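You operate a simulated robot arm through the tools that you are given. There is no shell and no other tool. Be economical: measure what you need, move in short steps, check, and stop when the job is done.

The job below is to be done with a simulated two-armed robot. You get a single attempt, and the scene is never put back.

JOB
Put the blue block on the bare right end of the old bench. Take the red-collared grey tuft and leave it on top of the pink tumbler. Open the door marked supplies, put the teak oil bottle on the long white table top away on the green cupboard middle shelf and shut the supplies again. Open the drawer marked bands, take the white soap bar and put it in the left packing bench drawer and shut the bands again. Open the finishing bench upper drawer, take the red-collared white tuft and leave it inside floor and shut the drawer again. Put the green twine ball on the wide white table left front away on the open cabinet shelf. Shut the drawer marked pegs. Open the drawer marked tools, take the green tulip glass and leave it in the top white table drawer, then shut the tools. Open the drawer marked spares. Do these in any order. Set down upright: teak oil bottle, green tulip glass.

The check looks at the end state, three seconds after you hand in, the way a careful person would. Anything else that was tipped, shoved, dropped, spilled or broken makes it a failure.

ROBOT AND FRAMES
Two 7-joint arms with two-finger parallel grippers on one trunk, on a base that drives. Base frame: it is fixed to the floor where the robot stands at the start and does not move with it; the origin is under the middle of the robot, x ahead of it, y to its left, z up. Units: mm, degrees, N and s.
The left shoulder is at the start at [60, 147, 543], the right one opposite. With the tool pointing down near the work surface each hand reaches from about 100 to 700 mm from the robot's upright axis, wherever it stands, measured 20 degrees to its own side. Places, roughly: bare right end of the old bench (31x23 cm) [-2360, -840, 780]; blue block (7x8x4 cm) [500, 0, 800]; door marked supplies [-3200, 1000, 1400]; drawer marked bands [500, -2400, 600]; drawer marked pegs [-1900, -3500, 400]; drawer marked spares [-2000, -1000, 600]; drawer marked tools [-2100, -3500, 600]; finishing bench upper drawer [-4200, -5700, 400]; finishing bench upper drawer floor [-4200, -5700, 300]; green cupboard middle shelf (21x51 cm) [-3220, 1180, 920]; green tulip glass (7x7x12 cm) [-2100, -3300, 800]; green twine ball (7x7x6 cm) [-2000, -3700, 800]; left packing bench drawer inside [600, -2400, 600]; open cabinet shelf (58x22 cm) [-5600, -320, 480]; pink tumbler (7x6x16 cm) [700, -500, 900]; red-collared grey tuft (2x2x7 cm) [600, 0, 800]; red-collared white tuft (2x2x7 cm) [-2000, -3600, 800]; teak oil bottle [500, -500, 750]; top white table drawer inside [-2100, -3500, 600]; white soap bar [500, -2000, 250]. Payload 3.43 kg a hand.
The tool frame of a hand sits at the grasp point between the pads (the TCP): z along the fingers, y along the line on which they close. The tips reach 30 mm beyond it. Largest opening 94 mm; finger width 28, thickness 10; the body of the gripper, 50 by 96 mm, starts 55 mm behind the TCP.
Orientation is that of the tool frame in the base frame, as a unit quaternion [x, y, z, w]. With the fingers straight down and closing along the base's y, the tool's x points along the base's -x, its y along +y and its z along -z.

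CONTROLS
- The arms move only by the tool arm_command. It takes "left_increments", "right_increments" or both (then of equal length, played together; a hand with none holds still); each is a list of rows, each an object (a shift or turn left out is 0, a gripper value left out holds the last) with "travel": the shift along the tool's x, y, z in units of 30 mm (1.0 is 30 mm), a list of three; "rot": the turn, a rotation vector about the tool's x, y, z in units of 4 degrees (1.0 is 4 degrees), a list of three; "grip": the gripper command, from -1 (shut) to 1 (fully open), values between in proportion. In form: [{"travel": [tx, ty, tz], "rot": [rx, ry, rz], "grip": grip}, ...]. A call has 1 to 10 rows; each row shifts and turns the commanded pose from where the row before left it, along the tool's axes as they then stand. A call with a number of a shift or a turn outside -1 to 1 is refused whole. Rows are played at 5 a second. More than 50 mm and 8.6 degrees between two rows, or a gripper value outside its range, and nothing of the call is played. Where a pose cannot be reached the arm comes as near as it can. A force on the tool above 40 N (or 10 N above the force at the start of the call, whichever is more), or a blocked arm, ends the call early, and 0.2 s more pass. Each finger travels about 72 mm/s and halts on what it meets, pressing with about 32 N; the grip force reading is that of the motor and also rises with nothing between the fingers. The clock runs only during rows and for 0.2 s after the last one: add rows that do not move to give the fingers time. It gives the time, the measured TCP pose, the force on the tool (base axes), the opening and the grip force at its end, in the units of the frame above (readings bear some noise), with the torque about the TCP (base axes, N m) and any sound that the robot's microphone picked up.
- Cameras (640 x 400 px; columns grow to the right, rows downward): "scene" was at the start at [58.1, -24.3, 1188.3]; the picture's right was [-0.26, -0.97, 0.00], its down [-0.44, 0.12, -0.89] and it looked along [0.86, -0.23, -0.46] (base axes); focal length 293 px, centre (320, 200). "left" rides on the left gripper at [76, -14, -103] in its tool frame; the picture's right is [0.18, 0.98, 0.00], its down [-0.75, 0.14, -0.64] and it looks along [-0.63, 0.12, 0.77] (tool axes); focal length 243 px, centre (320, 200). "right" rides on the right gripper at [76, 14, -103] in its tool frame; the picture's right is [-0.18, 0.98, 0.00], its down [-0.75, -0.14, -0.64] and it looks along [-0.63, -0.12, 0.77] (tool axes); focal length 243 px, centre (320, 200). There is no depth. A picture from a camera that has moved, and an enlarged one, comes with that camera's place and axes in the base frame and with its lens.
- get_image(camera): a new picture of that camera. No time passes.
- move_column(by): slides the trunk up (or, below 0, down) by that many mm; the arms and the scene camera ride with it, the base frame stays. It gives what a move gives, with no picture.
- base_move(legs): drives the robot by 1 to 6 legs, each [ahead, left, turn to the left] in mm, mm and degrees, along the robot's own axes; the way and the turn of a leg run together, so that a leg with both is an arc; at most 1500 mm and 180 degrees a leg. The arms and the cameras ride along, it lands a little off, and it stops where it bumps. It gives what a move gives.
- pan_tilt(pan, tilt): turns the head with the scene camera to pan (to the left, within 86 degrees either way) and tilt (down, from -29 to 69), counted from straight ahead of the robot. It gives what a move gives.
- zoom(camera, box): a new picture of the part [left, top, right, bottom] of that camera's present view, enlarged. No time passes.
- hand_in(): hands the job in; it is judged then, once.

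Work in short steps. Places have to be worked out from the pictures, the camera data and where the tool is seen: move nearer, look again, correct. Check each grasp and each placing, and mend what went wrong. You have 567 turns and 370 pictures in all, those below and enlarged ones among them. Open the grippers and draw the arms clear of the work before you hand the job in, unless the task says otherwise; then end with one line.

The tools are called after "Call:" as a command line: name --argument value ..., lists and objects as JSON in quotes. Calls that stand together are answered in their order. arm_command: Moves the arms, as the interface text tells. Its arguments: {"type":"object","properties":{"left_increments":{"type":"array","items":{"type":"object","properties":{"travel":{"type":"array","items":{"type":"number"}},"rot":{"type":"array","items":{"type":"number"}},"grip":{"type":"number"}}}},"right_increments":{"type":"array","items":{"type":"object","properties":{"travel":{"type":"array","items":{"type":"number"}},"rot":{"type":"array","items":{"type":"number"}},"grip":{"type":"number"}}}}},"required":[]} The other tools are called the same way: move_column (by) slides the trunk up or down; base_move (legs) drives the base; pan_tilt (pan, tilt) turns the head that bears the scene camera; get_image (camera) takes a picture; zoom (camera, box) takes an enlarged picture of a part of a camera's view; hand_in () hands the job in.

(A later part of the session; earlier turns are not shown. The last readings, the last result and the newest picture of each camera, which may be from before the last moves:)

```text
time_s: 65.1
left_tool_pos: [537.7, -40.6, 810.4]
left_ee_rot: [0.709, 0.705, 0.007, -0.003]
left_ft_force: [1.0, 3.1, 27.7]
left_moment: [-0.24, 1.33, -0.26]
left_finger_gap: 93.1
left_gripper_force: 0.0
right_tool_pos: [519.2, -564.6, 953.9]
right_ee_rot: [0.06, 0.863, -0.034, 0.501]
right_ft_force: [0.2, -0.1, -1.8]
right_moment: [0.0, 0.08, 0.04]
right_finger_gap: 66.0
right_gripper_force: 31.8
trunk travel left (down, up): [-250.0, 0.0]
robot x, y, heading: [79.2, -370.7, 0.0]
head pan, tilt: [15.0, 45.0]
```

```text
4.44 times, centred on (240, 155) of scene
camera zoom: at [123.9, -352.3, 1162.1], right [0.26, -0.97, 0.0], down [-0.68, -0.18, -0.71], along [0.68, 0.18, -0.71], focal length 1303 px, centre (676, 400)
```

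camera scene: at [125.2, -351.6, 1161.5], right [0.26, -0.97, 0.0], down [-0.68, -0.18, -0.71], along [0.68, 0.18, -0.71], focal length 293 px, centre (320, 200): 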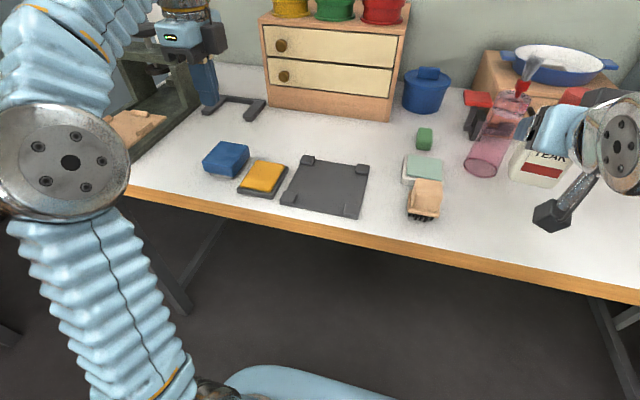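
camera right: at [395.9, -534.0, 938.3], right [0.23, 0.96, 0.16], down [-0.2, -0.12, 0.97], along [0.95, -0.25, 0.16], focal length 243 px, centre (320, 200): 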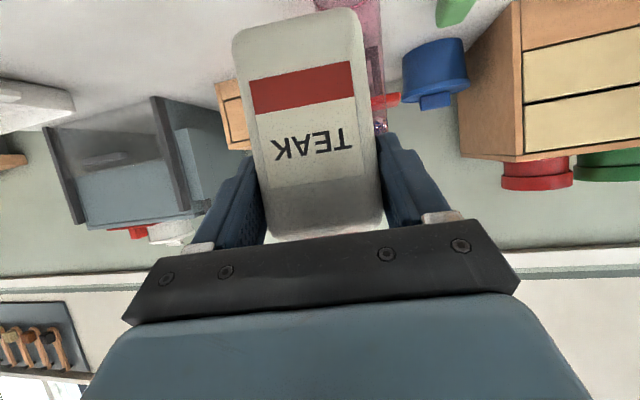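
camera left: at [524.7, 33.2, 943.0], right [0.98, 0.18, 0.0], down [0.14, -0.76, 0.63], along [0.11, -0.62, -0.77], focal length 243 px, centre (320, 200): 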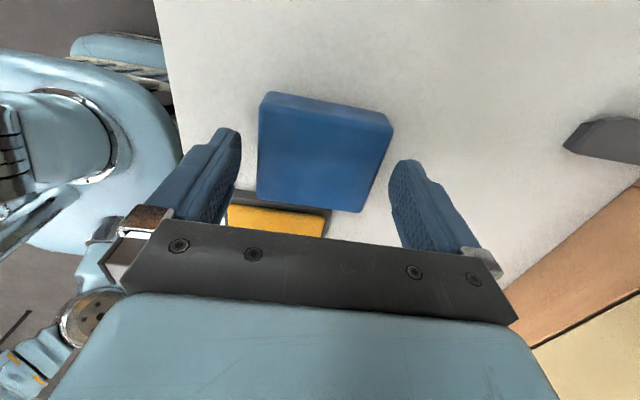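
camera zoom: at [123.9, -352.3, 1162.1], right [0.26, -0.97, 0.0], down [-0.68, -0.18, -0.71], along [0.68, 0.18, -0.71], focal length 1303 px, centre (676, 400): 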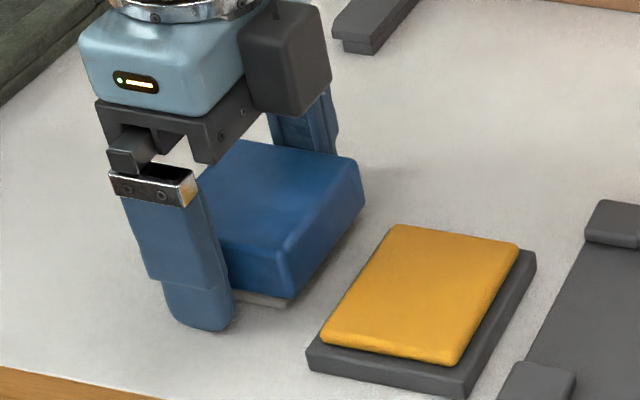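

The fingertips touch the table here (so table ≈781). Raise 4 mm, shift 8 mm toward -y to centre, then close.

Call:
arm_command --left_increments '[{"travel": [0, 0, -0.18]}, {"travel": [-0.27, 0, 0]}, {"travel": [0, 0, 0]}, {"grip": -1}, {"grip": -1}, {"grip": -1}, {"grip": -1}, {"grip": -1}]'

Call:
zoom --camera "scene" --box '[180, 110, 300, 200]'

```text
time_s: 66.9
left_tool_pos: [539.1, -48.3, 814.5]
left_ee_rot: [0.71, 0.704, 0.004, -0.005]
left_ft_force: [0.7, 0.1, 0.1]
left_moment: [0.01, 0.0, 0.03]
left_finger_gap: 79.9
left_gripper_force: 31.9
right_tool_pos: [519.4, -564.3, 952.8]
right_ee_rot: [0.059, 0.863, -0.034, 0.5]
right_ft_force: [0.0, 0.5, -2.6]
right_moment: [0.02, 0.0, -0.01]
right_finger_gap: 66.1
right_gripper_force: 32.1
trunk travel left (down, up): [-250.0, 0.0]
robot x, y, heading: [78.6, -369.8, 0.3]
head pan, tilt: [15.0, 45.0]
```

```text
4.44 times, centred on (240, 155) of scene
camera zoom: at [125.2, -351.5, 1161.5], right [0.26, -0.97, 0.0], down [-0.68, -0.18, -0.71], along [0.68, 0.18, -0.71], focal length 1303 px, centre (676, 400)
```

zoom: 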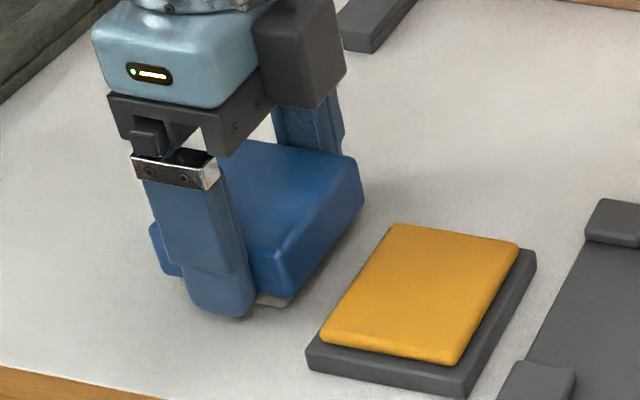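

Centred. Lift slowly and check force.

Call:
arm_command --left_increments '[{"travel": [0, 0, -0.1]}, {"travel": [0, 0, -0.2]}, {"travel": [0, 0, -0.3]}, {"travel": [0, 0, -0.4]}, {"travel": [0, 0, 0]}, {"travel": [0, 0, 0]}]'

Call:
zoom --camera "scene" --box '[180, 110, 300, 200]'

```text
time_s: 68.3
left_tool_pos: [538.2, -49.3, 844.4]
left_ee_rot: [0.709, 0.705, 0.005, -0.004]
left_ft_force: [0.1, -0.4, -0.6]
left_moment: [-0.01, 0.02, 0.0]
left_finger_gap: 79.9
left_gripper_force: 31.6
right_tool_pos: [520.3, -564.5, 952.0]
right_ee_rot: [0.059, 0.863, -0.034, 0.5]
right_ft_force: [0.9, 0.2, -2.3]
right_moment: [-0.01, 0.01, 0.03]
right_finger_gap: 66.1
right_gripper_force: 31.8
trunk travel left (down, up): [-250.0, 0.0]
robot x, y, heading: [73.5, -371.8, 0.2]
head pan, tilt: [15.0, 45.0]
```

```text
4.44 times, centred on (240, 155) of scene
camera zoom: at [125.2, -351.5, 1161.5], right [0.26, -0.97, 0.0], down [-0.68, -0.18, -0.71], along [0.68, 0.18, -0.71], focal length 1303 px, centre (676, 400)
```

zoom: 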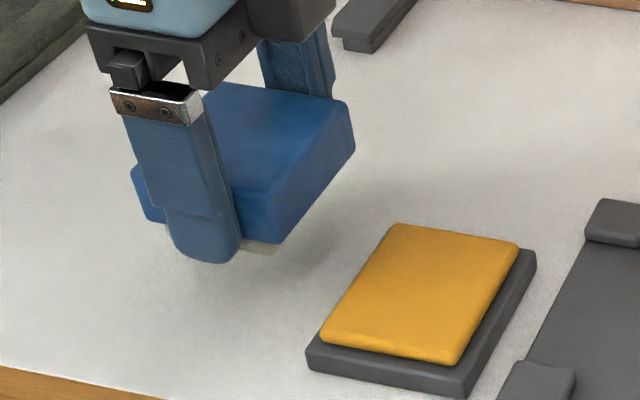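

Held. Lift to ~960 moderately.

Call:
arm_command --left_increments '[{"travel": [0, 0, -0.5]}, {"travel": [0, 0, -0.5]}, {"travel": [0, 0, -0.5]}, {"travel": [0, 0, -0.5]}, {"travel": [0, 0, -0.5]}, {"travel": [0, 0, -0.5]}, {"travel": [0, 0, -0.5]}, {"travel": [0, 0, 0]}]'

Call:
get_image --camera "scene"

```text
time_s: 70.1
left_tool_pos: [536.8, -50.7, 949.5]
left_ee_rot: [0.709, 0.705, 0.004, -0.004]
left_ft_force: [0.9, 0.1, -1.4]
left_moment: [-0.03, 0.03, 0.01]
left_finger_gap: 79.6
left_gripper_force: 32.1
right_tool_pos: [519.8, -564.0, 952.9]
right_ee_rot: [0.06, 0.864, -0.035, 0.499]
right_ft_force: [0.3, 0.7, -3.1]
right_moment: [0.03, 0.06, 0.0]
right_finger_gap: 66.0
right_gripper_force: 31.9
trunk travel left (down, up): [-250.0, 0.0]
robot x, y, heading: [72.6, -372.1, 0.1]
head pan, tilt: [15.0, 45.0]
```

```text
305 pictures are left
camera scene: at [125.2, -351.6, 1161.5], right [0.26, -0.97, 0.0], down [-0.68, -0.18, -0.71], along [0.68, 0.18, -0.71], focal length 293 px, centre (320, 200)
```

scene: 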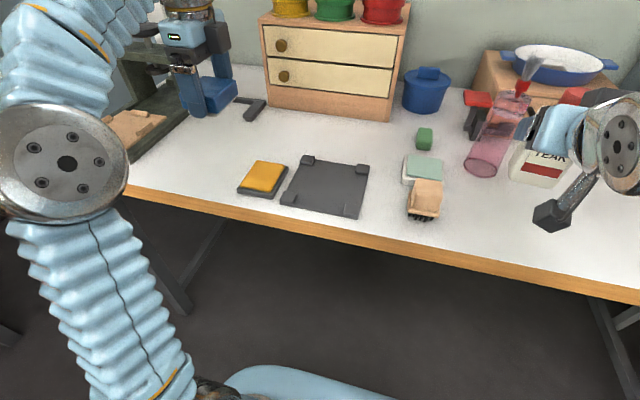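

Block held. Before backing, retract hands closer and look around: pan right and left.

Call:
base_move --legs '[[-250, 0, 0]]'

Call:
pan_tilt --pan -86 --tilt 15

Call:
get_image --camera "scene"

Call:
pan_tilt --pan 86 --tilt 15

Call:
get_image --camera "scene"

```text
time_s: 71.9
left_tool_pos: [286.2, -50.4, 949.4]
left_ee_rot: [0.709, 0.705, 0.004, -0.004]
left_ft_force: [0.0, -0.6, -0.5]
left_moment: [0.01, -0.01, 0.01]
left_finger_gap: 79.5
left_gripper_force: 32.3
right_tool_pos: [268.3, -563.9, 951.3]
right_ee_rot: [0.059, 0.864, -0.034, 0.499]
right_ft_force: [1.3, 0.3, -3.8]
right_moment: [0.0, 0.04, 0.04]
right_finger_gap: 66.1
right_gripper_force: 32.2
trunk travel left (down, up): [-250.0, 0.0]
robot x, y, heading: [-176.9, -373.7, 0.1]
head pan, tilt: [15.0, 45.0]
```

```text
time_s: 73.7
left_tool_pos: [285.2, -51.5, 949.6]
left_ee_rot: [0.71, 0.704, 0.005, -0.005]
left_ft_force: [0.8, -0.6, -1.0]
left_moment: [0.02, -0.01, 0.0]
left_finger_gap: 79.9
left_gripper_force: 31.9
right_tool_pos: [267.6, -564.6, 951.7]
right_ee_rot: [0.06, 0.863, -0.035, 0.5]
right_ft_force: [-0.5, 0.1, -2.3]
right_moment: [0.02, 0.03, -0.01]
right_finger_gap: 66.2
right_gripper_force: 32.1
trunk travel left (down, up): [-250.0, 0.0]
robot x, y, heading: [-173.6, -373.5, -0.0]
head pan, tilt: [-85.9, 15.0]
```

```text
304 pictures are left
camera scene: at [-197.8, -466.5, 1208.3], right [-1.0, -0.07, 0.0], down [-0.02, 0.26, -0.97], along [0.07, -0.96, -0.26], focal length 293 px, centre (320, 200)
```

scene: 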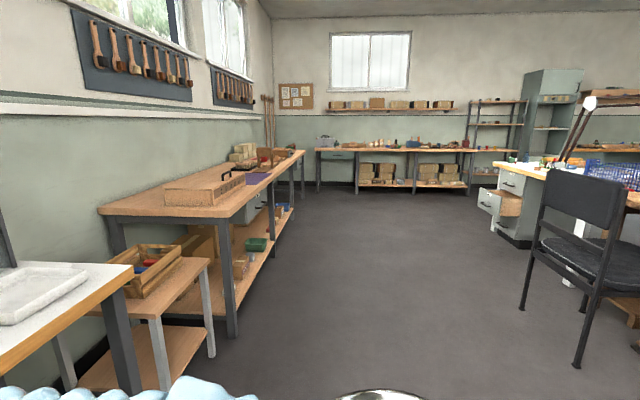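

```text
time_s: 76.3
left_tool_pos: [285.4, -52.4, 950.0]
left_ee_rot: [0.709, 0.705, 0.004, -0.004]
left_ft_force: [-0.4, -0.2, -1.1]
left_moment: [0.02, 0.02, 0.01]
left_finger_gap: 79.7
left_gripper_force: 31.6
right_tool_pos: [267.2, -565.3, 951.4]
right_ee_rot: [0.06, 0.863, -0.035, 0.5]
right_ft_force: [-0.1, 0.4, -3.6]
right_moment: [-0.01, 0.04, 0.01]
right_finger_gap: 66.2
right_gripper_force: 31.7
trunk travel left (down, up): [-250.0, 0.0]
robot x, y, heading: [-175.2, -371.7, 0.1]
head pan, tilt: [85.9, 15.0]
```

```text
303 pictures are left
camera scene: at [-198.3, -280.1, 1208.4], right [1.0, -0.07, 0.0], down [-0.02, -0.26, -0.97], along [0.07, 0.96, -0.26], focal length 293 px, centre (320, 200)
```

scene: 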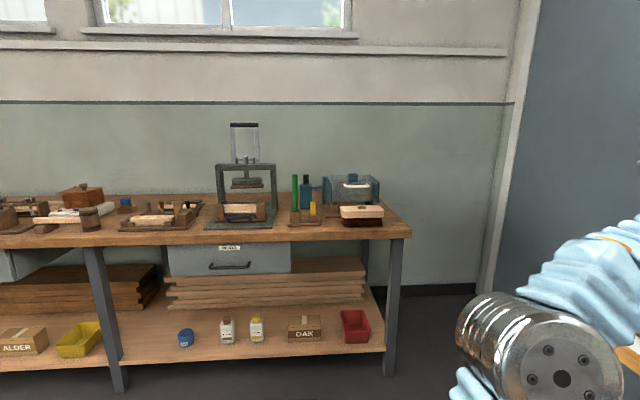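

Clear around. Back 200 and turn left 90°, then look toward the old bench.

Call:
base_move --legs '[[-200, 0, 0], [0, 0, 90]]'

Call:
pan_tilt --pan 75 --tilt 15

Call:
get_image --camera "scene"

Call:
pan_tilt --pan 25 --tilt 15

Call:
get_image --camera "scene"

```text
time_s: 81.7
left_tool_pos: [-688.2, 95.1, 950.3]
left_ee_rot: [0.017, 1.0, 0.0, -0.006]
left_ft_force: [0.0, 0.5, 0.3]
left_moment: [-0.03, 0.01, 0.0]
left_finger_gap: 79.8
left_gripper_force: 32.1
right_tool_pos: [-176.2, 65.3, 951.7]
right_ee_rot: [-0.56, 0.66, 0.324, 0.382]
right_ft_force: [0.1, 0.4, -3.7]
right_moment: [-0.06, 0.01, 0.0]
right_finger_gap: 66.2
right_gripper_force: 32.1
trunk travel left (down, up): [-250.0, 0.0]
robot x, y, heading: [-385.8, -373.7, 88.5]
head pan, tilt: [85.9, 15.0]
```

```text
time_s: 82.4
left_tool_pos: [-689.3, 96.9, 950.5]
left_ee_rot: [0.017, 1.0, 0.0, -0.006]
left_ft_force: [0.3, 0.2, -1.3]
left_moment: [0.0, -0.03, -0.03]
left_finger_gap: 79.9
left_gripper_force: 31.9
right_tool_pos: [-175.7, 65.5, 952.9]
right_ee_rot: [-0.56, 0.66, 0.323, 0.382]
right_ft_force: [1.0, 0.1, -2.3]
right_moment: [-0.02, 0.02, 0.0]
right_finger_gap: 66.2
right_gripper_force: 31.8
trunk travel left (down, up): [-250.0, 0.0]
robot x, y, heading: [-379.3, -372.5, 88.4]
head pan, tilt: [75.0, 15.0]
```

```text
302 pictures are left
camera scene: at [-470.8, -376.8, 1208.4], right [0.28, 0.96, 0.0], down [0.25, -0.07, -0.97], along [-0.93, 0.27, -0.26], focal length 293 px, centre (320, 200)
```

scene: 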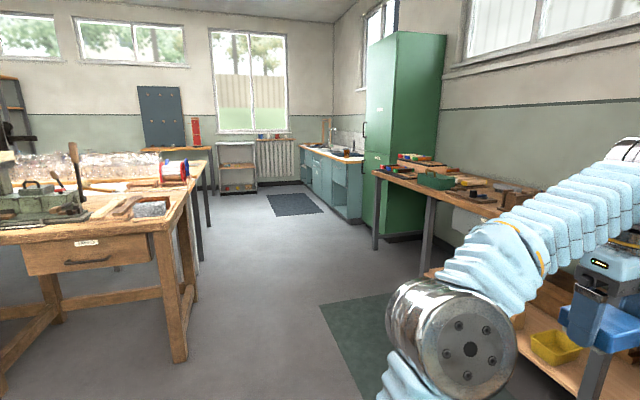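

```text
time_s: 83.6
left_tool_pos: [-689.5, 96.2, 950.3]
left_ee_rot: [0.017, 1.0, 0.0, -0.005]
left_ft_force: [0.4, 0.3, -0.4]
left_moment: [0.0, -0.02, 0.02]
left_finger_gap: 80.1
left_gripper_force: 31.9
right_tool_pos: [-175.2, 65.7, 952.4]
right_ee_rot: [-0.56, 0.659, 0.325, 0.382]
right_ft_force: [0.1, 0.1, -2.5]
right_moment: [0.01, 0.03, 0.0]
right_finger_gap: 66.4
right_gripper_force: 32.2
trunk travel left (down, up): [-250.0, 0.0]
robot x, y, heading: [-379.1, -375.5, 88.6]
head pan, tilt: [25.0, 15.0]
```

```text
301 pictures are left
camera scene: at [-418.6, -317.5, 1208.3], right [0.92, 0.4, 0.0], down [0.1, -0.24, -0.97], along [-0.39, 0.88, -0.26], focal length 293 px, centre (320, 200)
```

scene: 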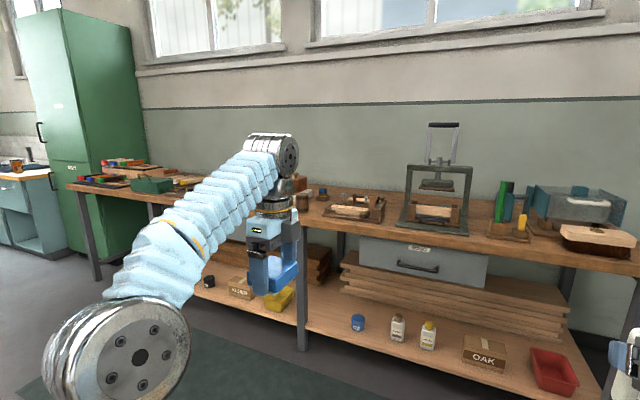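

The old bench is ahead-left, its drawer facing +x. Zoom on it and on the green cupboard.

Call:
pan_tilt --pan 86 --tilt 15

Call:
zoom --camera "scene" --box '[0, 100, 280, 290]'

Call:
zoom --camera "scene" --box '[300, 20, 580, 240]'

```text
time_s: 84.9
left_tool_pos: [-689.6, 96.5, 949.5]
left_ee_rot: [0.017, 1.0, 0.0, -0.006]
left_ft_force: [-0.1, -0.4, -0.4]
left_moment: [-0.02, 0.02, -0.01]
left_finger_gap: 79.8
left_gripper_force: 31.8
right_tool_pos: [-175.3, 64.5, 953.5]
right_ee_rot: [-0.56, 0.66, 0.324, 0.381]
right_ft_force: [-0.2, 0.3, -2.5]
right_moment: [-0.02, 0.0, 0.01]
right_finger_gap: 66.1
right_gripper_force: 32.5
trunk travel left (down, up): [-250.0, 0.0]
robot x, y, heading: [-377.6, -373.1, 88.4]
head pan, tilt: [85.9, 15.0]
```

```text
2.11 times, centred on (140, 195) of scene
camera zoom: at [-474.1, -394.1, 1208.4], right [0.1, 1.0, 0.0], down [0.26, -0.03, -0.97], along [-0.96, 0.09, -0.26], focal length 617 px, centre (699, 210)
```

zoom: 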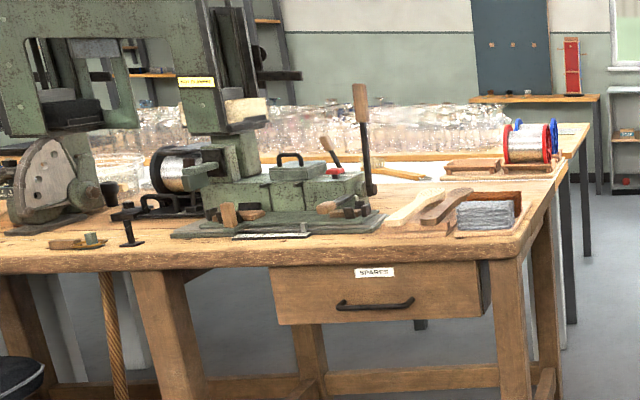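

```text
1.82 times, centred on (440, 130) of scene
camera zoom: at [-474.1, -394.1, 1208.4], right [0.1, 1.0, 0.0], down [0.26, -0.03, -0.97], along [-0.96, 0.09, -0.26], focal length 533 px, centre (102, 327)
```

zoom: 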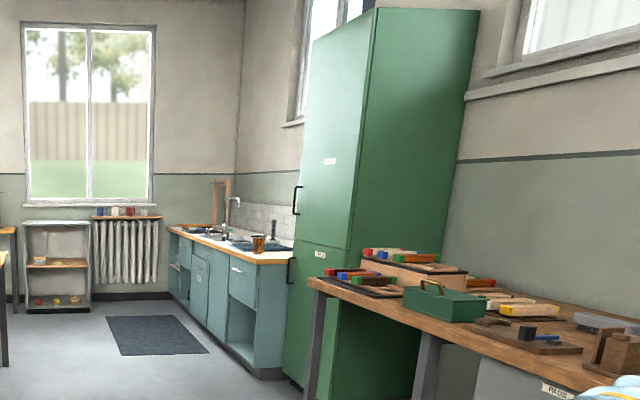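

Plan: reach the bench's right end from its +y side. Turn to face -x, drive along the aisle and look.

Call:
base_move --legs '[[0, 0, 91.6], [900, -400, 0]]'

Call:
pan_tilt --pan 35 --tilt 20

Call:
get_image --camera "scene"

```text
time_s: 93.9
left_tool_pos: [-1745.1, -314.4, 949.3]
left_ee_rot: [0.712, -0.702, 0.004, 0.004]
left_ft_force: [-0.3, -1.2, -1.0]
left_moment: [-0.04, -0.01, -0.03]
left_finger_gap: 79.9
left_gripper_force: 31.8
right_tool_pos: [-1738.9, 198.3, 952.6]
right_ee_rot: [0.864, -0.05, -0.5, -0.029]
right_ft_force: [-0.1, -0.2, -3.1]
right_moment: [-0.02, -0.04, -0.01]
right_finger_gap: 66.2
right_gripper_force: 32.1
trunk travel left (down, up): [-250.0, 0.0]
robot x, y, heading: [-1292.7, 15.3, -178.5]
head pan, tilt: [85.9, 15.0]
```

```text
time_s: 95.1
left_tool_pos: [-1743.0, -314.4, 949.3]
left_ee_rot: [0.713, -0.702, 0.004, 0.004]
left_ft_force: [-0.5, -0.3, -1.6]
left_moment: [0.02, 0.02, -0.01]
left_finger_gap: 79.9
left_gripper_force: 32.4
right_tool_pos: [-1737.9, 197.4, 952.9]
right_ee_rot: [0.864, -0.05, -0.499, -0.029]
right_ft_force: [-0.2, 0.1, -2.8]
right_moment: [0.0, -0.03, -0.01]
right_finger_gap: 66.1
right_gripper_force: 31.9
trunk travel left (down, up): [-250.0, 0.0]
robot x, y, heading: [-1291.1, 13.8, -178.7]
head pan, tilt: [35.0, 20.0]
```

```text
298 pictures are left
camera scene: at [-1336.4, -38.9, 1200.2], right [-0.59, 0.8, 0.0], down [0.28, 0.2, -0.94], along [-0.76, -0.56, -0.34], focal length 293 px, centre (320, 200)
```

scene: 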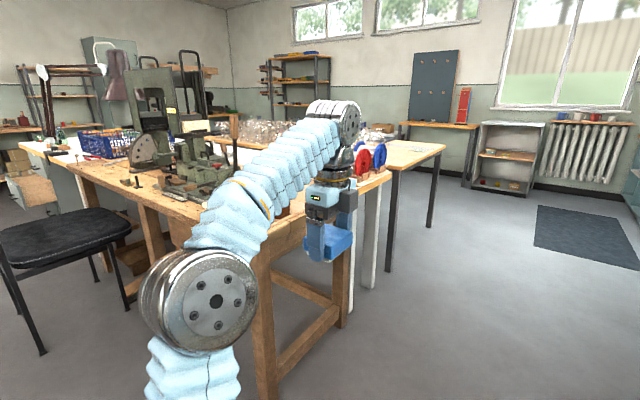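

Call:
base_move --legs '[[1050, 0, -1], [0, 0, 89]]'

Call:
pan_tilt --pan 0 --tilt 30

Call:
get_image --camera "scene"

```text
time_s: 104.1
left_tool_pos: [-2017.9, -477.5, 949.8]
left_ee_rot: [0.999, -0.035, 0.005, 0.0]
left_ft_force: [0.7, -0.4, -0.8]
left_moment: [-0.02, 0.01, 0.03]
left_finger_gap: 79.8
left_gripper_force: 31.9
right_tool_pos: [-2530.5, -427.9, 952.3]
right_ee_rot: [0.671, 0.547, -0.388, 0.316]
right_ft_force: [-0.3, -0.2, -2.5]
right_moment: [0.04, -0.03, -0.01]
right_finger_gap: 66.2
right_gripper_force: 32.0
trunk travel left (down, up): [-250.0, 0.0]
robot x, y, heading: [-2311.9, 1.5, -93.4]
head pan, tilt: [35.0, 20.0]
```

```text
time_s: 105.1
left_tool_pos: [-2019.2, -477.4, 949.9]
left_ee_rot: [0.999, -0.035, 0.006, 0.001]
left_ft_force: [-0.2, -0.2, -1.2]
left_moment: [0.02, 0.0, -0.02]
left_finger_gap: 79.8
left_gripper_force: 32.3
right_tool_pos: [-2529.2, -428.0, 952.2]
right_ee_rot: [0.67, 0.548, -0.387, 0.317]
right_ft_force: [-0.6, -0.2, -2.7]
right_moment: [0.02, -0.01, -0.01]
right_finger_gap: 66.1
right_gripper_force: 31.9
trunk travel left (down, up): [-250.0, 0.0]
robot x, y, heading: [-2309.0, 2.0, -93.6]
head pan, tilt: [0.0, 30.0]
```

```text
297 pictures are left
camera scene: at [-2314.5, -58.9, 1184.2], right [-1.0, 0.06, 0.0], down [0.03, 0.5, -0.87], along [-0.05, -0.86, -0.5], focal length 293 px, centre (320, 200)
```

scene: 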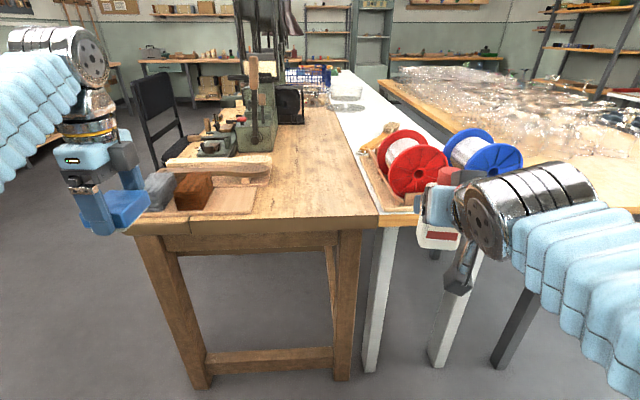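

The bare end is at the picture's centre (~(-2360,-840)). I raise and pull back the bottle (right) and bring the left hand toward the middle before closing in.

Call:
arm_command --right_increments '[{"travel": [-0.39, 0, -0.99]}, {"travel": [-0.39, 0, -0.99]}, {"travel": [-0.39, 0, -0.99]}, {"travel": [-0.39, 0, -0.99]}, {}, {}, {}, {}, {}]' --left_increments '[{"travel": [-0.9, 0, 0]}, {"travel": [-0.9, 0, 0]}, {"travel": [-0.9, 0, 0]}, {"travel": [-0.9, 0, 0]}, {"travel": [-0.9, 0, 0]}, {"travel": [-0.9, 0, 0]}, {"travel": [-0.9, 0, 0]}, {"travel": [-0.9, 0, 0]}, {}]'

Call:
get_image --camera "scene"

```text
time_s: 107.1
left_tool_pos: [-2238.6, -461.7, 947.6]
left_ee_rot: [0.999, -0.035, 0.006, 0.001]
left_ft_force: [0.4, 0.2, -0.5]
left_moment: [-0.01, 0.03, 0.01]
left_finger_gap: 79.9
left_gripper_force: 31.3
right_tool_pos: [-2514.1, -351.7, 1050.7]
right_ee_rot: [0.67, 0.547, -0.388, 0.317]
right_ft_force: [0.3, -0.2, -2.2]
right_moment: [0.02, -0.02, 0.01]
right_finger_gap: 66.0
right_gripper_force: 31.8
trunk travel left (down, up): [-250.0, 0.0]
robot x, y, heading: [-2310.2, 4.2, -93.8]
head pan, tilt: [0.0, 30.0]
```

```text
296 pictures are left
camera scene: at [-2314.8, -58.8, 1184.1], right [-1.0, 0.06, 0.0], down [0.03, 0.5, -0.87], along [-0.05, -0.86, -0.5], focal length 293 px, centre (320, 200)
```

scene: 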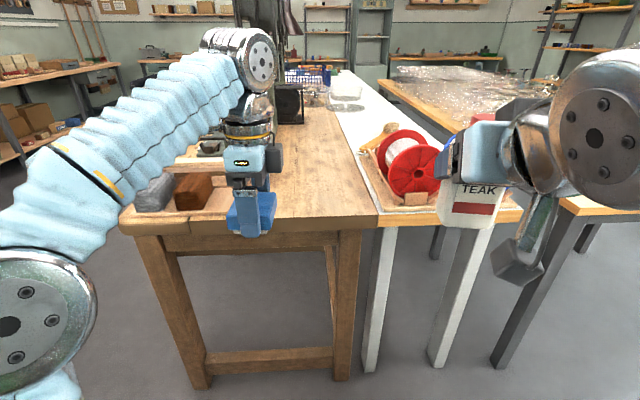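

Call:
base_move --legs '[[270, -90, 3]]'

Call:
get_image --camera "scene"

Call:
get_image --camera "left"

```text
time_s: 109.0
left_tool_pos: [-2312.5, -720.3, 946.4]
left_ee_rot: [1.0, -0.006, 0.007, 0.0]
left_ft_force: [-0.3, -0.6, -1.2]
left_moment: [0.02, 0.01, 0.02]
left_finger_gap: 79.5
left_gripper_force: 31.3
right_tool_pos: [-2594.5, -624.7, 1051.0]
right_ee_rot: [0.654, 0.566, -0.379, 0.328]
right_ft_force: [0.2, 0.1, -1.9]
right_moment: [0.06, -0.02, 0.01]
right_finger_gap: 65.9
right_gripper_force: 32.4
trunk travel left (down, up): [-250.0, 0.0]
robot x, y, heading: [-2410.2, -262.9, -90.2]
head pan, tilt: [0.0, 30.0]
```

```text
295 pictures are left
camera scene: at [-2413.1, -322.6, 1184.1], right [-1.0, 0.0, 0.0], down [0.0, 0.5, -0.87], along [0.0, -0.87, -0.5], focal length 293 px, centre (320, 200)
```

scene: 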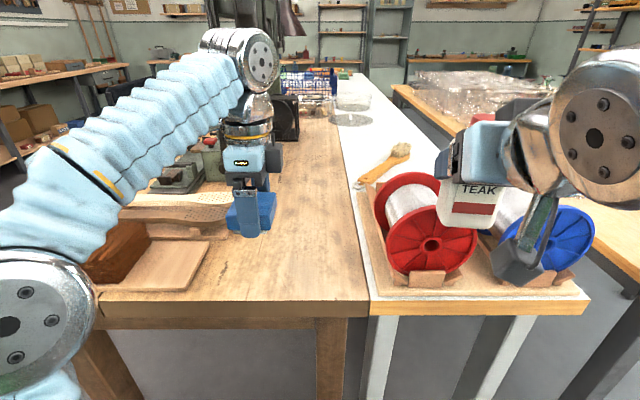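

```text
294 pictures are left
camera left: at [-2237.3, -707.9, 1050.9], right [0.17, -0.99, 0.0], down [-0.76, -0.13, 0.63], along [-0.62, -0.11, -0.77], focal length 243 px, centre (320, 200)
```

left: 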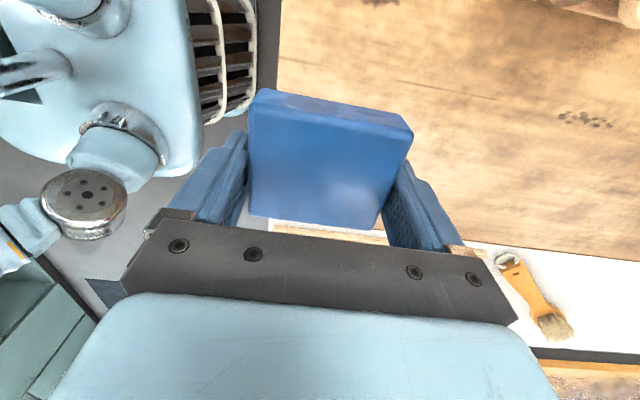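

Bare wood spot at about (-2345,-835). Move the left hand there and lower.

Call:
arm_command --left_increments '[{"travel": [-0.37, 0.96, 0]}, {"travel": [-0.37, 0.96, 0]}, {"travel": [-0.37, 0.96, 0]}, {"travel": [0, 0.96, 0.6]}, {"travel": [0, 0, 1]}, {"travel": [0, 0, 1]}, {"travel": [0, 0, 0.6]}, {}]'

Call:
zoom --camera "scene" --box '[180, 150, 400, 300]'

```text
time_s: 110.8
left_tool_pos: [-2329.0, -797.7, 843.3]
left_ee_rot: [1.0, -0.007, 0.006, 0.001]
left_ft_force: [-0.3, 0.3, -1.3]
left_moment: [0.01, 0.01, 0.01]
left_finger_gap: 80.0
left_gripper_force: 31.7
left hand out of reach, approached as far as the arm can: row 2, 3
right_tool_pos: [-2595.4, -625.5, 1049.8]
right_ee_rot: [0.654, 0.567, -0.379, 0.328]
right_ft_force: [-0.3, -0.3, -2.4]
right_moment: [0.03, 0.0, -0.02]
right_finger_gap: 66.3
right_gripper_force: 32.3
trunk travel left (down, up): [-250.0, 0.0]
robot x, y, heading: [-2408.2, -260.2, -90.3]
head pan, tilt: [0.0, 30.0]
```

```text
2.67 times, centred on (290, 225) of scene
camera zoom: at [-2413.2, -322.8, 1184.1], right [-1.0, 0.0, 0.0], down [0.0, 0.5, -0.87], along [0.0, -0.87, -0.5], focal length 782 px, centre (400, 133)
```

zoom: 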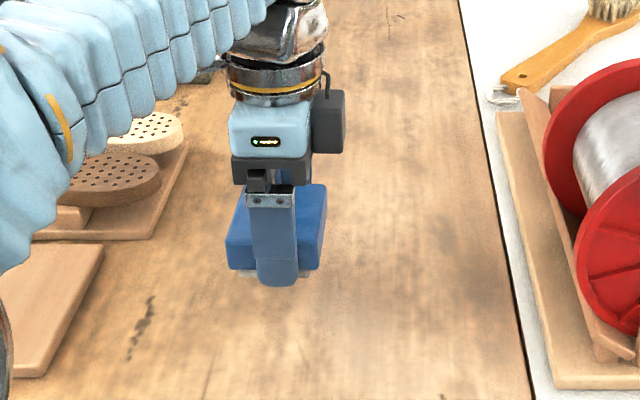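

Call:
arm_command --left_increments '[{"travel": [-0.5, 0.6, 0]}, {"travel": [-0.4, 0.6, 0]}, {"travel": [0, 0, 0.5]}, {"travel": [0, 0, 0.25]}, {}]'

Call:
zoom --camera "scene" --box '[180, 150, 400, 300]'

```text
time_s: 112.0
left_tool_pos: [-2356.6, -835.8, 821.3]
left_ee_rot: [1.0, -0.006, 0.006, 0.0]
left_ft_force: [0.7, -0.4, -0.2]
left_moment: [0.01, -0.01, 0.0]
left_finger_gap: 80.0
left_gripper_force: 32.1
right_tool_pos: [-2595.6, -626.1, 1051.3]
right_ee_rot: [0.654, 0.567, -0.378, 0.328]
right_ft_force: [-0.2, 1.0, -3.5]
right_moment: [0.02, 0.05, -0.01]
right_finger_gap: 66.3
right_gripper_force: 32.2
trunk travel left (down, up): [-250.0, 0.0]
robot x, y, heading: [-2411.4, -263.5, -90.1]
head pan, tilt: [0.0, 30.0]
```

```text
2.67 times, centred on (290, 225) of scene
camera zoom: at [-2413.2, -322.8, 1184.1], right [-1.0, 0.0, 0.0], down [0.0, 0.5, -0.87], along [0.0, -0.87, -0.5], focal length 782 px, centre (400, 133)
```

zoom: 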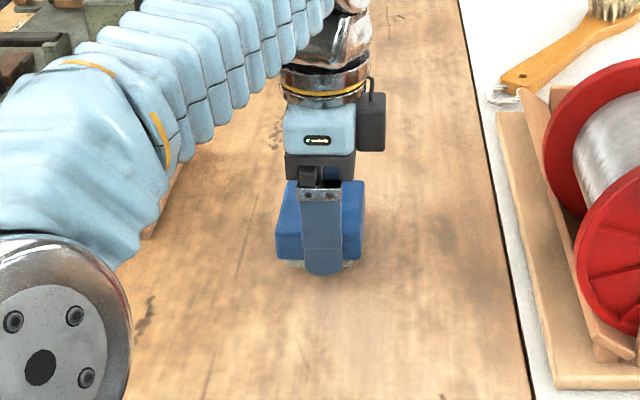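

Call:
arm_command --left_increments '[{"travel": [0, 0, 0.13]}, {}, {"travel": [0, 0, 0.07]}, {}]'

Call:
arm_command --left_increments '[{"travel": [0, 0, 0.07]}, {}]'

Call:
arm_command --left_increments '[{"travel": [0, 0, 0.07]}, {}]'

```text
time_s: 113.0
left_tool_pos: [-2357.6, -834.7, 814.0]
left_ee_rot: [1.0, -0.006, 0.007, 0.0]
left_ft_force: [0.5, 0.4, -0.9]
left_moment: [0.05, 0.01, 0.0]
left_finger_gap: 80.0
left_gripper_force: 31.7
right_tool_pos: [-2595.6, -625.3, 1049.3]
right_ee_rot: [0.654, 0.567, -0.379, 0.328]
right_ft_force: [0.4, 0.7, -2.6]
right_moment: [0.01, -0.03, 0.0]
right_finger_gap: 66.3
right_gripper_force: 32.1
trunk travel left (down, up): [-250.0, 0.0]
robot x, y, heading: [-2410.4, -264.9, -90.4]
head pan, tilt: [0.0, 30.0]
```

```text
time_s: 113.7
left_tool_pos: [-2358.3, -834.9, 814.0]
left_ee_rot: [1.0, -0.005, 0.005, 0.001]
left_ft_force: [0.3, -1.7, 6.6]
left_moment: [0.1, -0.22, 0.01]
left_finger_gap: 79.7
left_gripper_force: 31.6
right_tool_pos: [-2595.0, -624.9, 1051.5]
right_ee_rot: [0.654, 0.566, -0.379, 0.328]
right_ft_force: [-0.3, -0.2, -2.2]
right_moment: [0.02, -0.02, 0.0]
right_finger_gap: 66.1
right_gripper_force: 31.8
trunk travel left (down, up): [-250.0, 0.0]
robot x, y, heading: [-2415.4, -261.5, -90.2]
head pan, tilt: [0.0, 30.0]
```

```text
time_s: 114.2
left_tool_pos: [-2358.3, -836.0, 813.2]
left_ee_rot: [1.0, -0.006, 0.005, 0.003]
left_ft_force: [4.1, -6.6, 24.4]
left_moment: [-0.01, -0.42, -0.07]
left_finger_gap: 79.7
left_gripper_force: 32.1
right_tool_pos: [-2595.3, -624.4, 1051.9]
right_ee_rot: [0.654, 0.567, -0.379, 0.328]
right_ft_force: [1.0, 0.0, -2.4]
right_moment: [0.02, 0.01, 0.0]
right_finger_gap: 66.0
right_gripper_force: 32.0
trunk travel left (down, up): [-250.0, 0.0]
robot x, y, heading: [-2410.2, -260.3, -90.0]
head pan, tilt: [0.0, 30.0]
```

Contact at ~813.5. Relieve, open, and lift away.

Call:
arm_command --left_increments '[{"travel": [0, 0, -0.08]}, {}, {"grip": 0.75}, {"grip": 1}, {"grip": 1}, {"grip": 1}, {"travel": [0, 0, -0.5]}, {"travel": [0, 0, -1]}, {"travel": [0, 0, -1]}, {"travel": [0, 0, -1]}]'

Call:
zoom --camera "scene" --box '[180, 150, 400, 300]'

```text
time_s: 116.5
left_tool_pos: [-2358.7, -834.2, 877.3]
left_ee_rot: [1.0, -0.006, 0.006, 0.0]
left_ft_force: [-0.6, 0.1, 0.8]
left_moment: [0.0, 0.02, -0.01]
left_finger_gap: 93.9
left_gripper_force: 0.1
left hand out of reach, approached as far as the arm can: row 9, 10
right_tool_pos: [-2595.3, -625.1, 1050.5]
right_ee_rot: [0.655, 0.566, -0.379, 0.328]
right_ft_force: [0.6, -0.8, -1.9]
right_moment: [0.03, -0.01, -0.01]
right_finger_gap: 66.3
right_gripper_force: 31.7
trunk travel left (down, up): [-250.0, 0.0]
robot x, y, heading: [-2412.6, -264.0, -90.4]
head pan, tilt: [0.0, 30.0]
```

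```text
2.67 times, centred on (290, 225) of scene
camera zoom: at [-2413.2, -322.8, 1184.1], right [-1.0, 0.0, 0.0], down [0.0, 0.5, -0.87], along [0.0, -0.87, -0.5], focal length 782 px, centre (400, 133)
```

zoom: 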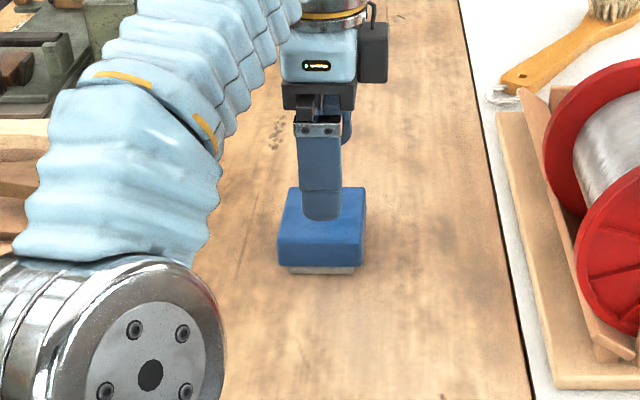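

Block placed on the bare end. Withdraw the left hand back and up.

Call:
arm_command --left_increments '[{"travel": [0, -1, 0]}, {"travel": [0, -1, -0.3]}, {"travel": [0, -1, -0.5]}, {"travel": [0, -1, -0.7]}, {"travel": [0.5, -1, -0.7]}, {"travel": [0.5, 0, -0.5]}, {}]'

Call:
get_image --camera "scene"

```text
time_s: 118.0
left_tool_pos: [-2327.0, -684.7, 959.4]
left_ee_rot: [1.0, -0.006, 0.007, 0.0]
left_ft_force: [0.0, 0.6, 0.2]
left_moment: [0.04, 0.0, 0.0]
left_finger_gap: 93.8
left_gripper_force: 0.0
right_tool_pos: [-2594.9, -625.3, 1050.5]
right_ee_rot: [0.654, 0.567, -0.378, 0.328]
right_ft_force: [-0.4, -1.3, -3.5]
right_moment: [0.01, 0.02, 0.01]
right_finger_gap: 66.1
right_gripper_force: 31.6
trunk travel left (down, up): [-250.0, 0.0]
robot x, y, heading: [-2414.1, -259.8, -90.2]
head pan, tilt: [0.0, 30.0]
```

```text
290 pictures are left
camera scene: at [-2413.1, -322.7, 1184.1], right [-1.0, 0.0, 0.0], down [0.0, 0.5, -0.87], along [0.0, -0.87, -0.5], focal length 293 px, centre (320, 200)
```

scene: 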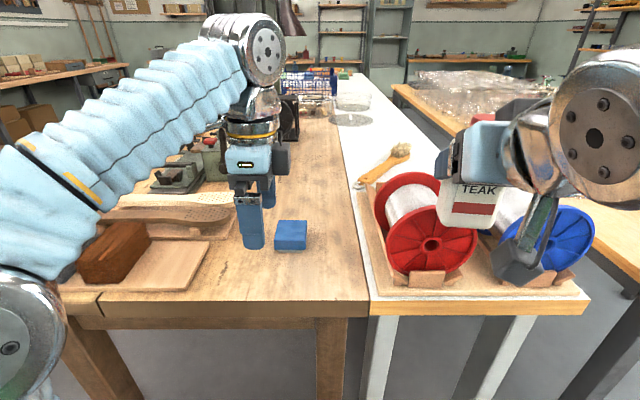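

Next: the green cupboard. Back off, turn around to face +y, and strafe to it.

Call:
base_move --legs '[[-300, 0, 0], [0, 0, -180], [0, 500, 0]]'

Call:
pan_tilt --pan 15 --tilt 5

Call:
get_image --camera "scene"

```text
time_s: 129.8
left_tool_pos: [-3034.8, 404.6, 960.3]
left_ee_rot: [-0.04, 0.999, -0.001, -0.007]
left_ft_force: [0.6, -0.1, 0.4]
left_moment: [0.04, 0.01, 0.02]
left_finger_gap: 94.0
left_gripper_force: 0.1
right_tool_pos: [-2763.3, 368.0, 1051.4]
right_ee_rot: [-0.597, 0.627, 0.345, 0.363]
right_ft_force: [0.6, 0.1, -3.3]
right_moment: [-0.05, -0.02, 0.0]
right_finger_gap: 66.4
right_gripper_force: 32.1
trunk travel left (down, up): [-250.0, 0.0]
robot x, y, heading: [-2909.8, -8.4, 95.2]
head pan, tilt: [0.0, 30.0]
```

```text
time_s: 130.7
left_tool_pos: [-3035.3, 403.8, 960.1]
left_ee_rot: [-0.04, 0.999, 0.0, -0.005]
left_ft_force: [-0.3, 1.1, 0.2]
left_moment: [0.01, 0.01, 0.01]
left_finger_gap: 94.0
left_gripper_force: 0.1
right_tool_pos: [-2762.0, 369.9, 1050.8]
right_ee_rot: [-0.597, 0.628, 0.344, 0.363]
right_ft_force: [-0.6, -0.2, -3.2]
right_moment: [-0.06, -0.02, -0.01]
right_finger_gap: 66.2
right_gripper_force: 32.1
trunk travel left (down, up): [-250.0, 0.0]
robot x, y, heading: [-2910.1, -10.4, 95.2]
head pan, tilt: [15.0, 5.0]
```

```text
289 pictures are left
camera scene: at [-2939.6, 45.7, 1224.5], right [0.94, 0.34, 0.0], down [0.03, -0.08, -1.0], along [-0.34, 0.94, -0.09], focal length 293 px, centre (320, 200)
```

scene: 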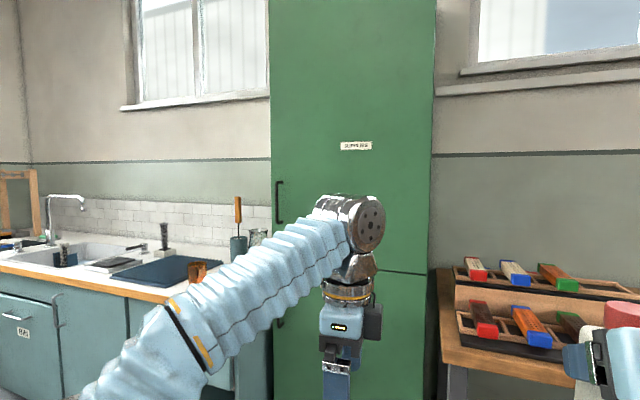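

The SUPPLIES door handle is on its left side (x≈-3420, z 1057–1202), seam at z≈910. I strafe left to view handle and sink counter better.

Call:
base_move --legs '[[0, 380, -5]]'

Call:
pan_tilt --pan -10 --tilt 15

Call:
get_image --camera "scene"

Call:
pan_tilt --pan 40 --tilt 25

Call:
get_image --camera "scene"

```text
time_s: 133.1
left_tool_pos: [-3385.4, 394.7, 961.0]
left_ee_rot: [0.001, 1.0, 0.0, -0.006]
left_ft_force: [0.4, -0.2, 0.0]
left_moment: [0.02, -0.01, -0.01]
left_finger_gap: 94.1
left_gripper_force: 0.0
right_tool_pos: [-3117.1, 336.6, 1050.4]
right_ee_rot: [-0.57, 0.652, 0.329, 0.377]
right_ft_force: [-0.2, 0.4, -3.4]
right_moment: [-0.03, 0.0, 0.03]
right_finger_gap: 66.3
right_gripper_force: 32.2
trunk travel left (down, up): [-250.0, 0.0]
robot x, y, heading: [-3295.8, -28.6, 90.0]
head pan, tilt: [15.0, 5.0]
```

```text
time_s: 134.0
left_tool_pos: [-3385.3, 394.1, 960.0]
left_ee_rot: [0.001, 1.0, 0.0, -0.006]
left_ft_force: [-0.5, 0.1, -0.3]
left_moment: [0.0, 0.01, 0.01]
left_finger_gap: 93.8
left_gripper_force: 0.0
right_tool_pos: [-3117.2, 337.2, 1051.0]
right_ee_rot: [-0.57, 0.651, 0.33, 0.377]
right_ft_force: [1.1, -0.5, -2.5]
right_moment: [0.0, -0.01, 0.03]
right_finger_gap: 66.2
right_gripper_force: 32.4
trunk travel left (down, up): [-250.0, 0.0]
robot x, y, heading: [-3294.1, -27.8, 90.5]
head pan, tilt: [-10.0, 15.0]
```

```text
288 pictures are left
camera scene: at [-3280.5, 32.7, 1208.4], right [0.99, -0.17, 0.0], down [-0.04, -0.26, -0.97], along [0.16, 0.95, -0.26], focal length 293 px, centre (320, 200)
```

scene: 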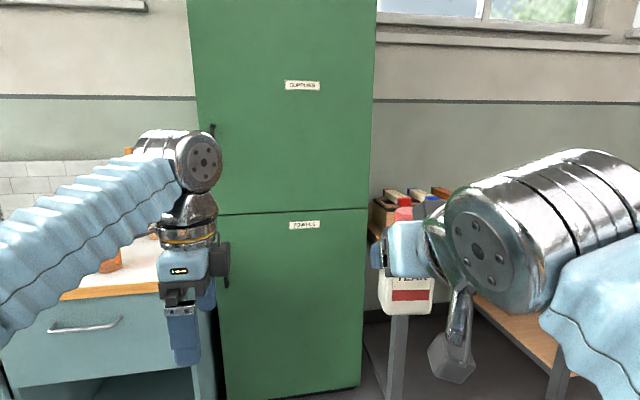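

```text
time_s: 135.2
left_tool_pos: [-3385.0, 393.9, 959.8]
left_ee_rot: [0.0, 1.0, 0.0, -0.007]
left_ft_force: [-0.1, 0.1, 0.7]
left_moment: [0.0, 0.03, 0.0]
left_finger_gap: 94.1
left_gripper_force: 0.2
right_tool_pos: [-3116.6, 336.5, 1051.5]
right_ee_rot: [-0.57, 0.651, 0.33, 0.376]
right_ft_force: [0.4, 0.8, -1.9]
right_moment: [-0.05, -0.03, 0.03]
right_finger_gap: 65.9
right_gripper_force: 32.1
trunk travel left (down, up): [-250.0, 0.0]
robot x, y, heading: [-3296.3, -30.1, 90.3]
head pan, tilt: [40.0, 25.0]
```

```text
287 pictures are left
camera scene: at [-3355.7, 10.8, 1192.1], right [0.76, 0.65, 0.0], down [0.27, -0.32, -0.91], along [-0.59, 0.69, -0.42], focal length 293 px, centre (320, 200)
```

scene: 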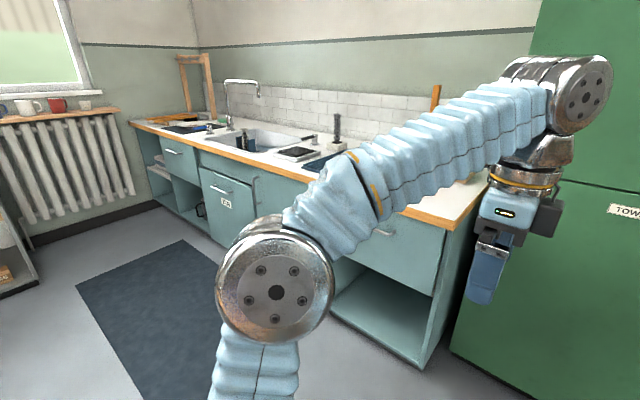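

Door front is roughly y≈1030–1060. I reorient the left hand to point forward horizontally with fingers closing sideways.

Call:
arm_command --left_increments '[{"rot": [-1, -1, -1]}, {"rot": [-1, -1, -1]}, {"rot": [-1, -1, -1]}, {"rot": [-1, -1, -1]}, {"rot": [-1, -1, -1]}, {"rot": [-1, -1, -1]}, {"rot": [-1, -1, -1]}, {"rot": [-1, -1, -1]}, {"rot": [-1, -1, -1]}, {}]'

Call:
arm_command --left_increments '[{"rot": [-1, -1, -1]}, {"rot": [-1, -1, -1]}, {"rot": [-1, -1, -1]}, {"rot": [-1, -1, -1]}, {"rot": [-1, -1, -1]}, {"rot": [-1, -1, -1]}, {"rot": [-1, -1, -1]}, {"rot": [-1, -1, -1]}, {"rot": [-0.32, -0.32, -0.32]}, {}]'

Call:
pan_tilt --pan 10 --tilt 15

Call:
get_image --camera "scene"

```text
time_s: 137.3
left_tool_pos: [-3385.3, 394.9, 958.7]
left_ee_rot: [-0.296, 0.857, 0.301, 0.296]
left_ft_force: [-0.1, -0.1, 0.8]
left_moment: [0.0, 0.03, 0.0]
left_finger_gap: 94.0
left_gripper_force: 0.0
right_tool_pos: [-3116.6, 336.0, 1051.1]
right_ee_rot: [-0.57, 0.652, 0.329, 0.377]
right_ft_force: [-0.5, 0.8, -2.3]
right_moment: [-0.01, -0.01, 0.01]
right_finger_gap: 66.0
right_gripper_force: 31.4
trunk travel left (down, up): [-250.0, 0.0]
robot x, y, heading: [-3295.0, -25.4, 90.3]
head pan, tilt: [40.0, 25.0]
```

```text
time_s: 139.6
left_tool_pos: [-3391.2, 394.4, 962.0]
left_ee_rot: [-0.503, 0.499, 0.49, 0.508]
left_ft_force: [0.3, 0.3, -0.2]
left_moment: [-0.02, 0.02, 0.02]
left_finger_gap: 93.8
left_gripper_force: 0.1
right_tool_pos: [-3117.5, 335.7, 1051.8]
right_ee_rot: [-0.57, 0.651, 0.33, 0.377]
right_ft_force: [0.9, 0.1, -2.6]
right_moment: [-0.03, -0.04, 0.01]
right_finger_gap: 66.4
right_gripper_force: 32.0
trunk travel left (down, up): [-250.0, 0.0]
robot x, y, heading: [-3298.6, -28.3, 90.3]
head pan, tilt: [40.0, 25.0]
```

```text
time_s: 140.5
left_tool_pos: [-3390.9, 395.7, 960.3]
left_ee_rot: [-0.503, 0.5, 0.49, 0.507]
left_ft_force: [0.7, 0.6, 0.2]
left_moment: [0.02, 0.0, 0.0]
left_finger_gap: 94.1
left_gripper_force: 0.1
right_tool_pos: [-3117.1, 337.0, 1051.5]
right_ee_rot: [-0.57, 0.651, 0.33, 0.377]
right_ft_force: [-0.1, 0.3, -2.8]
right_moment: [-0.03, 0.02, 0.01]
right_finger_gap: 66.3
right_gripper_force: 32.0
trunk travel left (down, up): [-250.0, 0.0]
robot x, y, heading: [-3298.5, -29.8, 90.4]
head pan, tilt: [10.0, 15.0]
```

```text
286 pictures are left
camera scene: at [-3312.9, 32.4, 1208.3], right [0.98, 0.18, 0.0], down [0.05, -0.25, -0.97], along [-0.18, 0.95, -0.26], focal length 293 px, centre (320, 200)
```

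scene: 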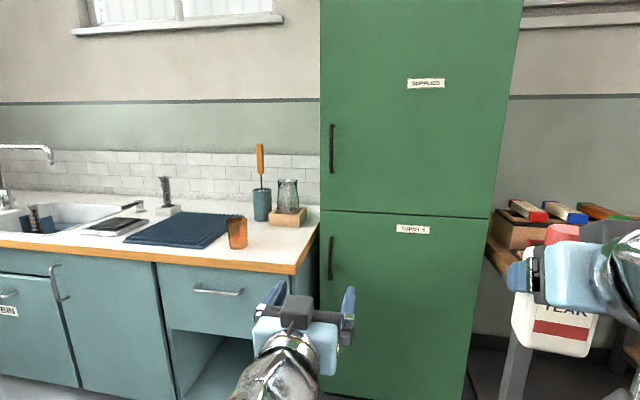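

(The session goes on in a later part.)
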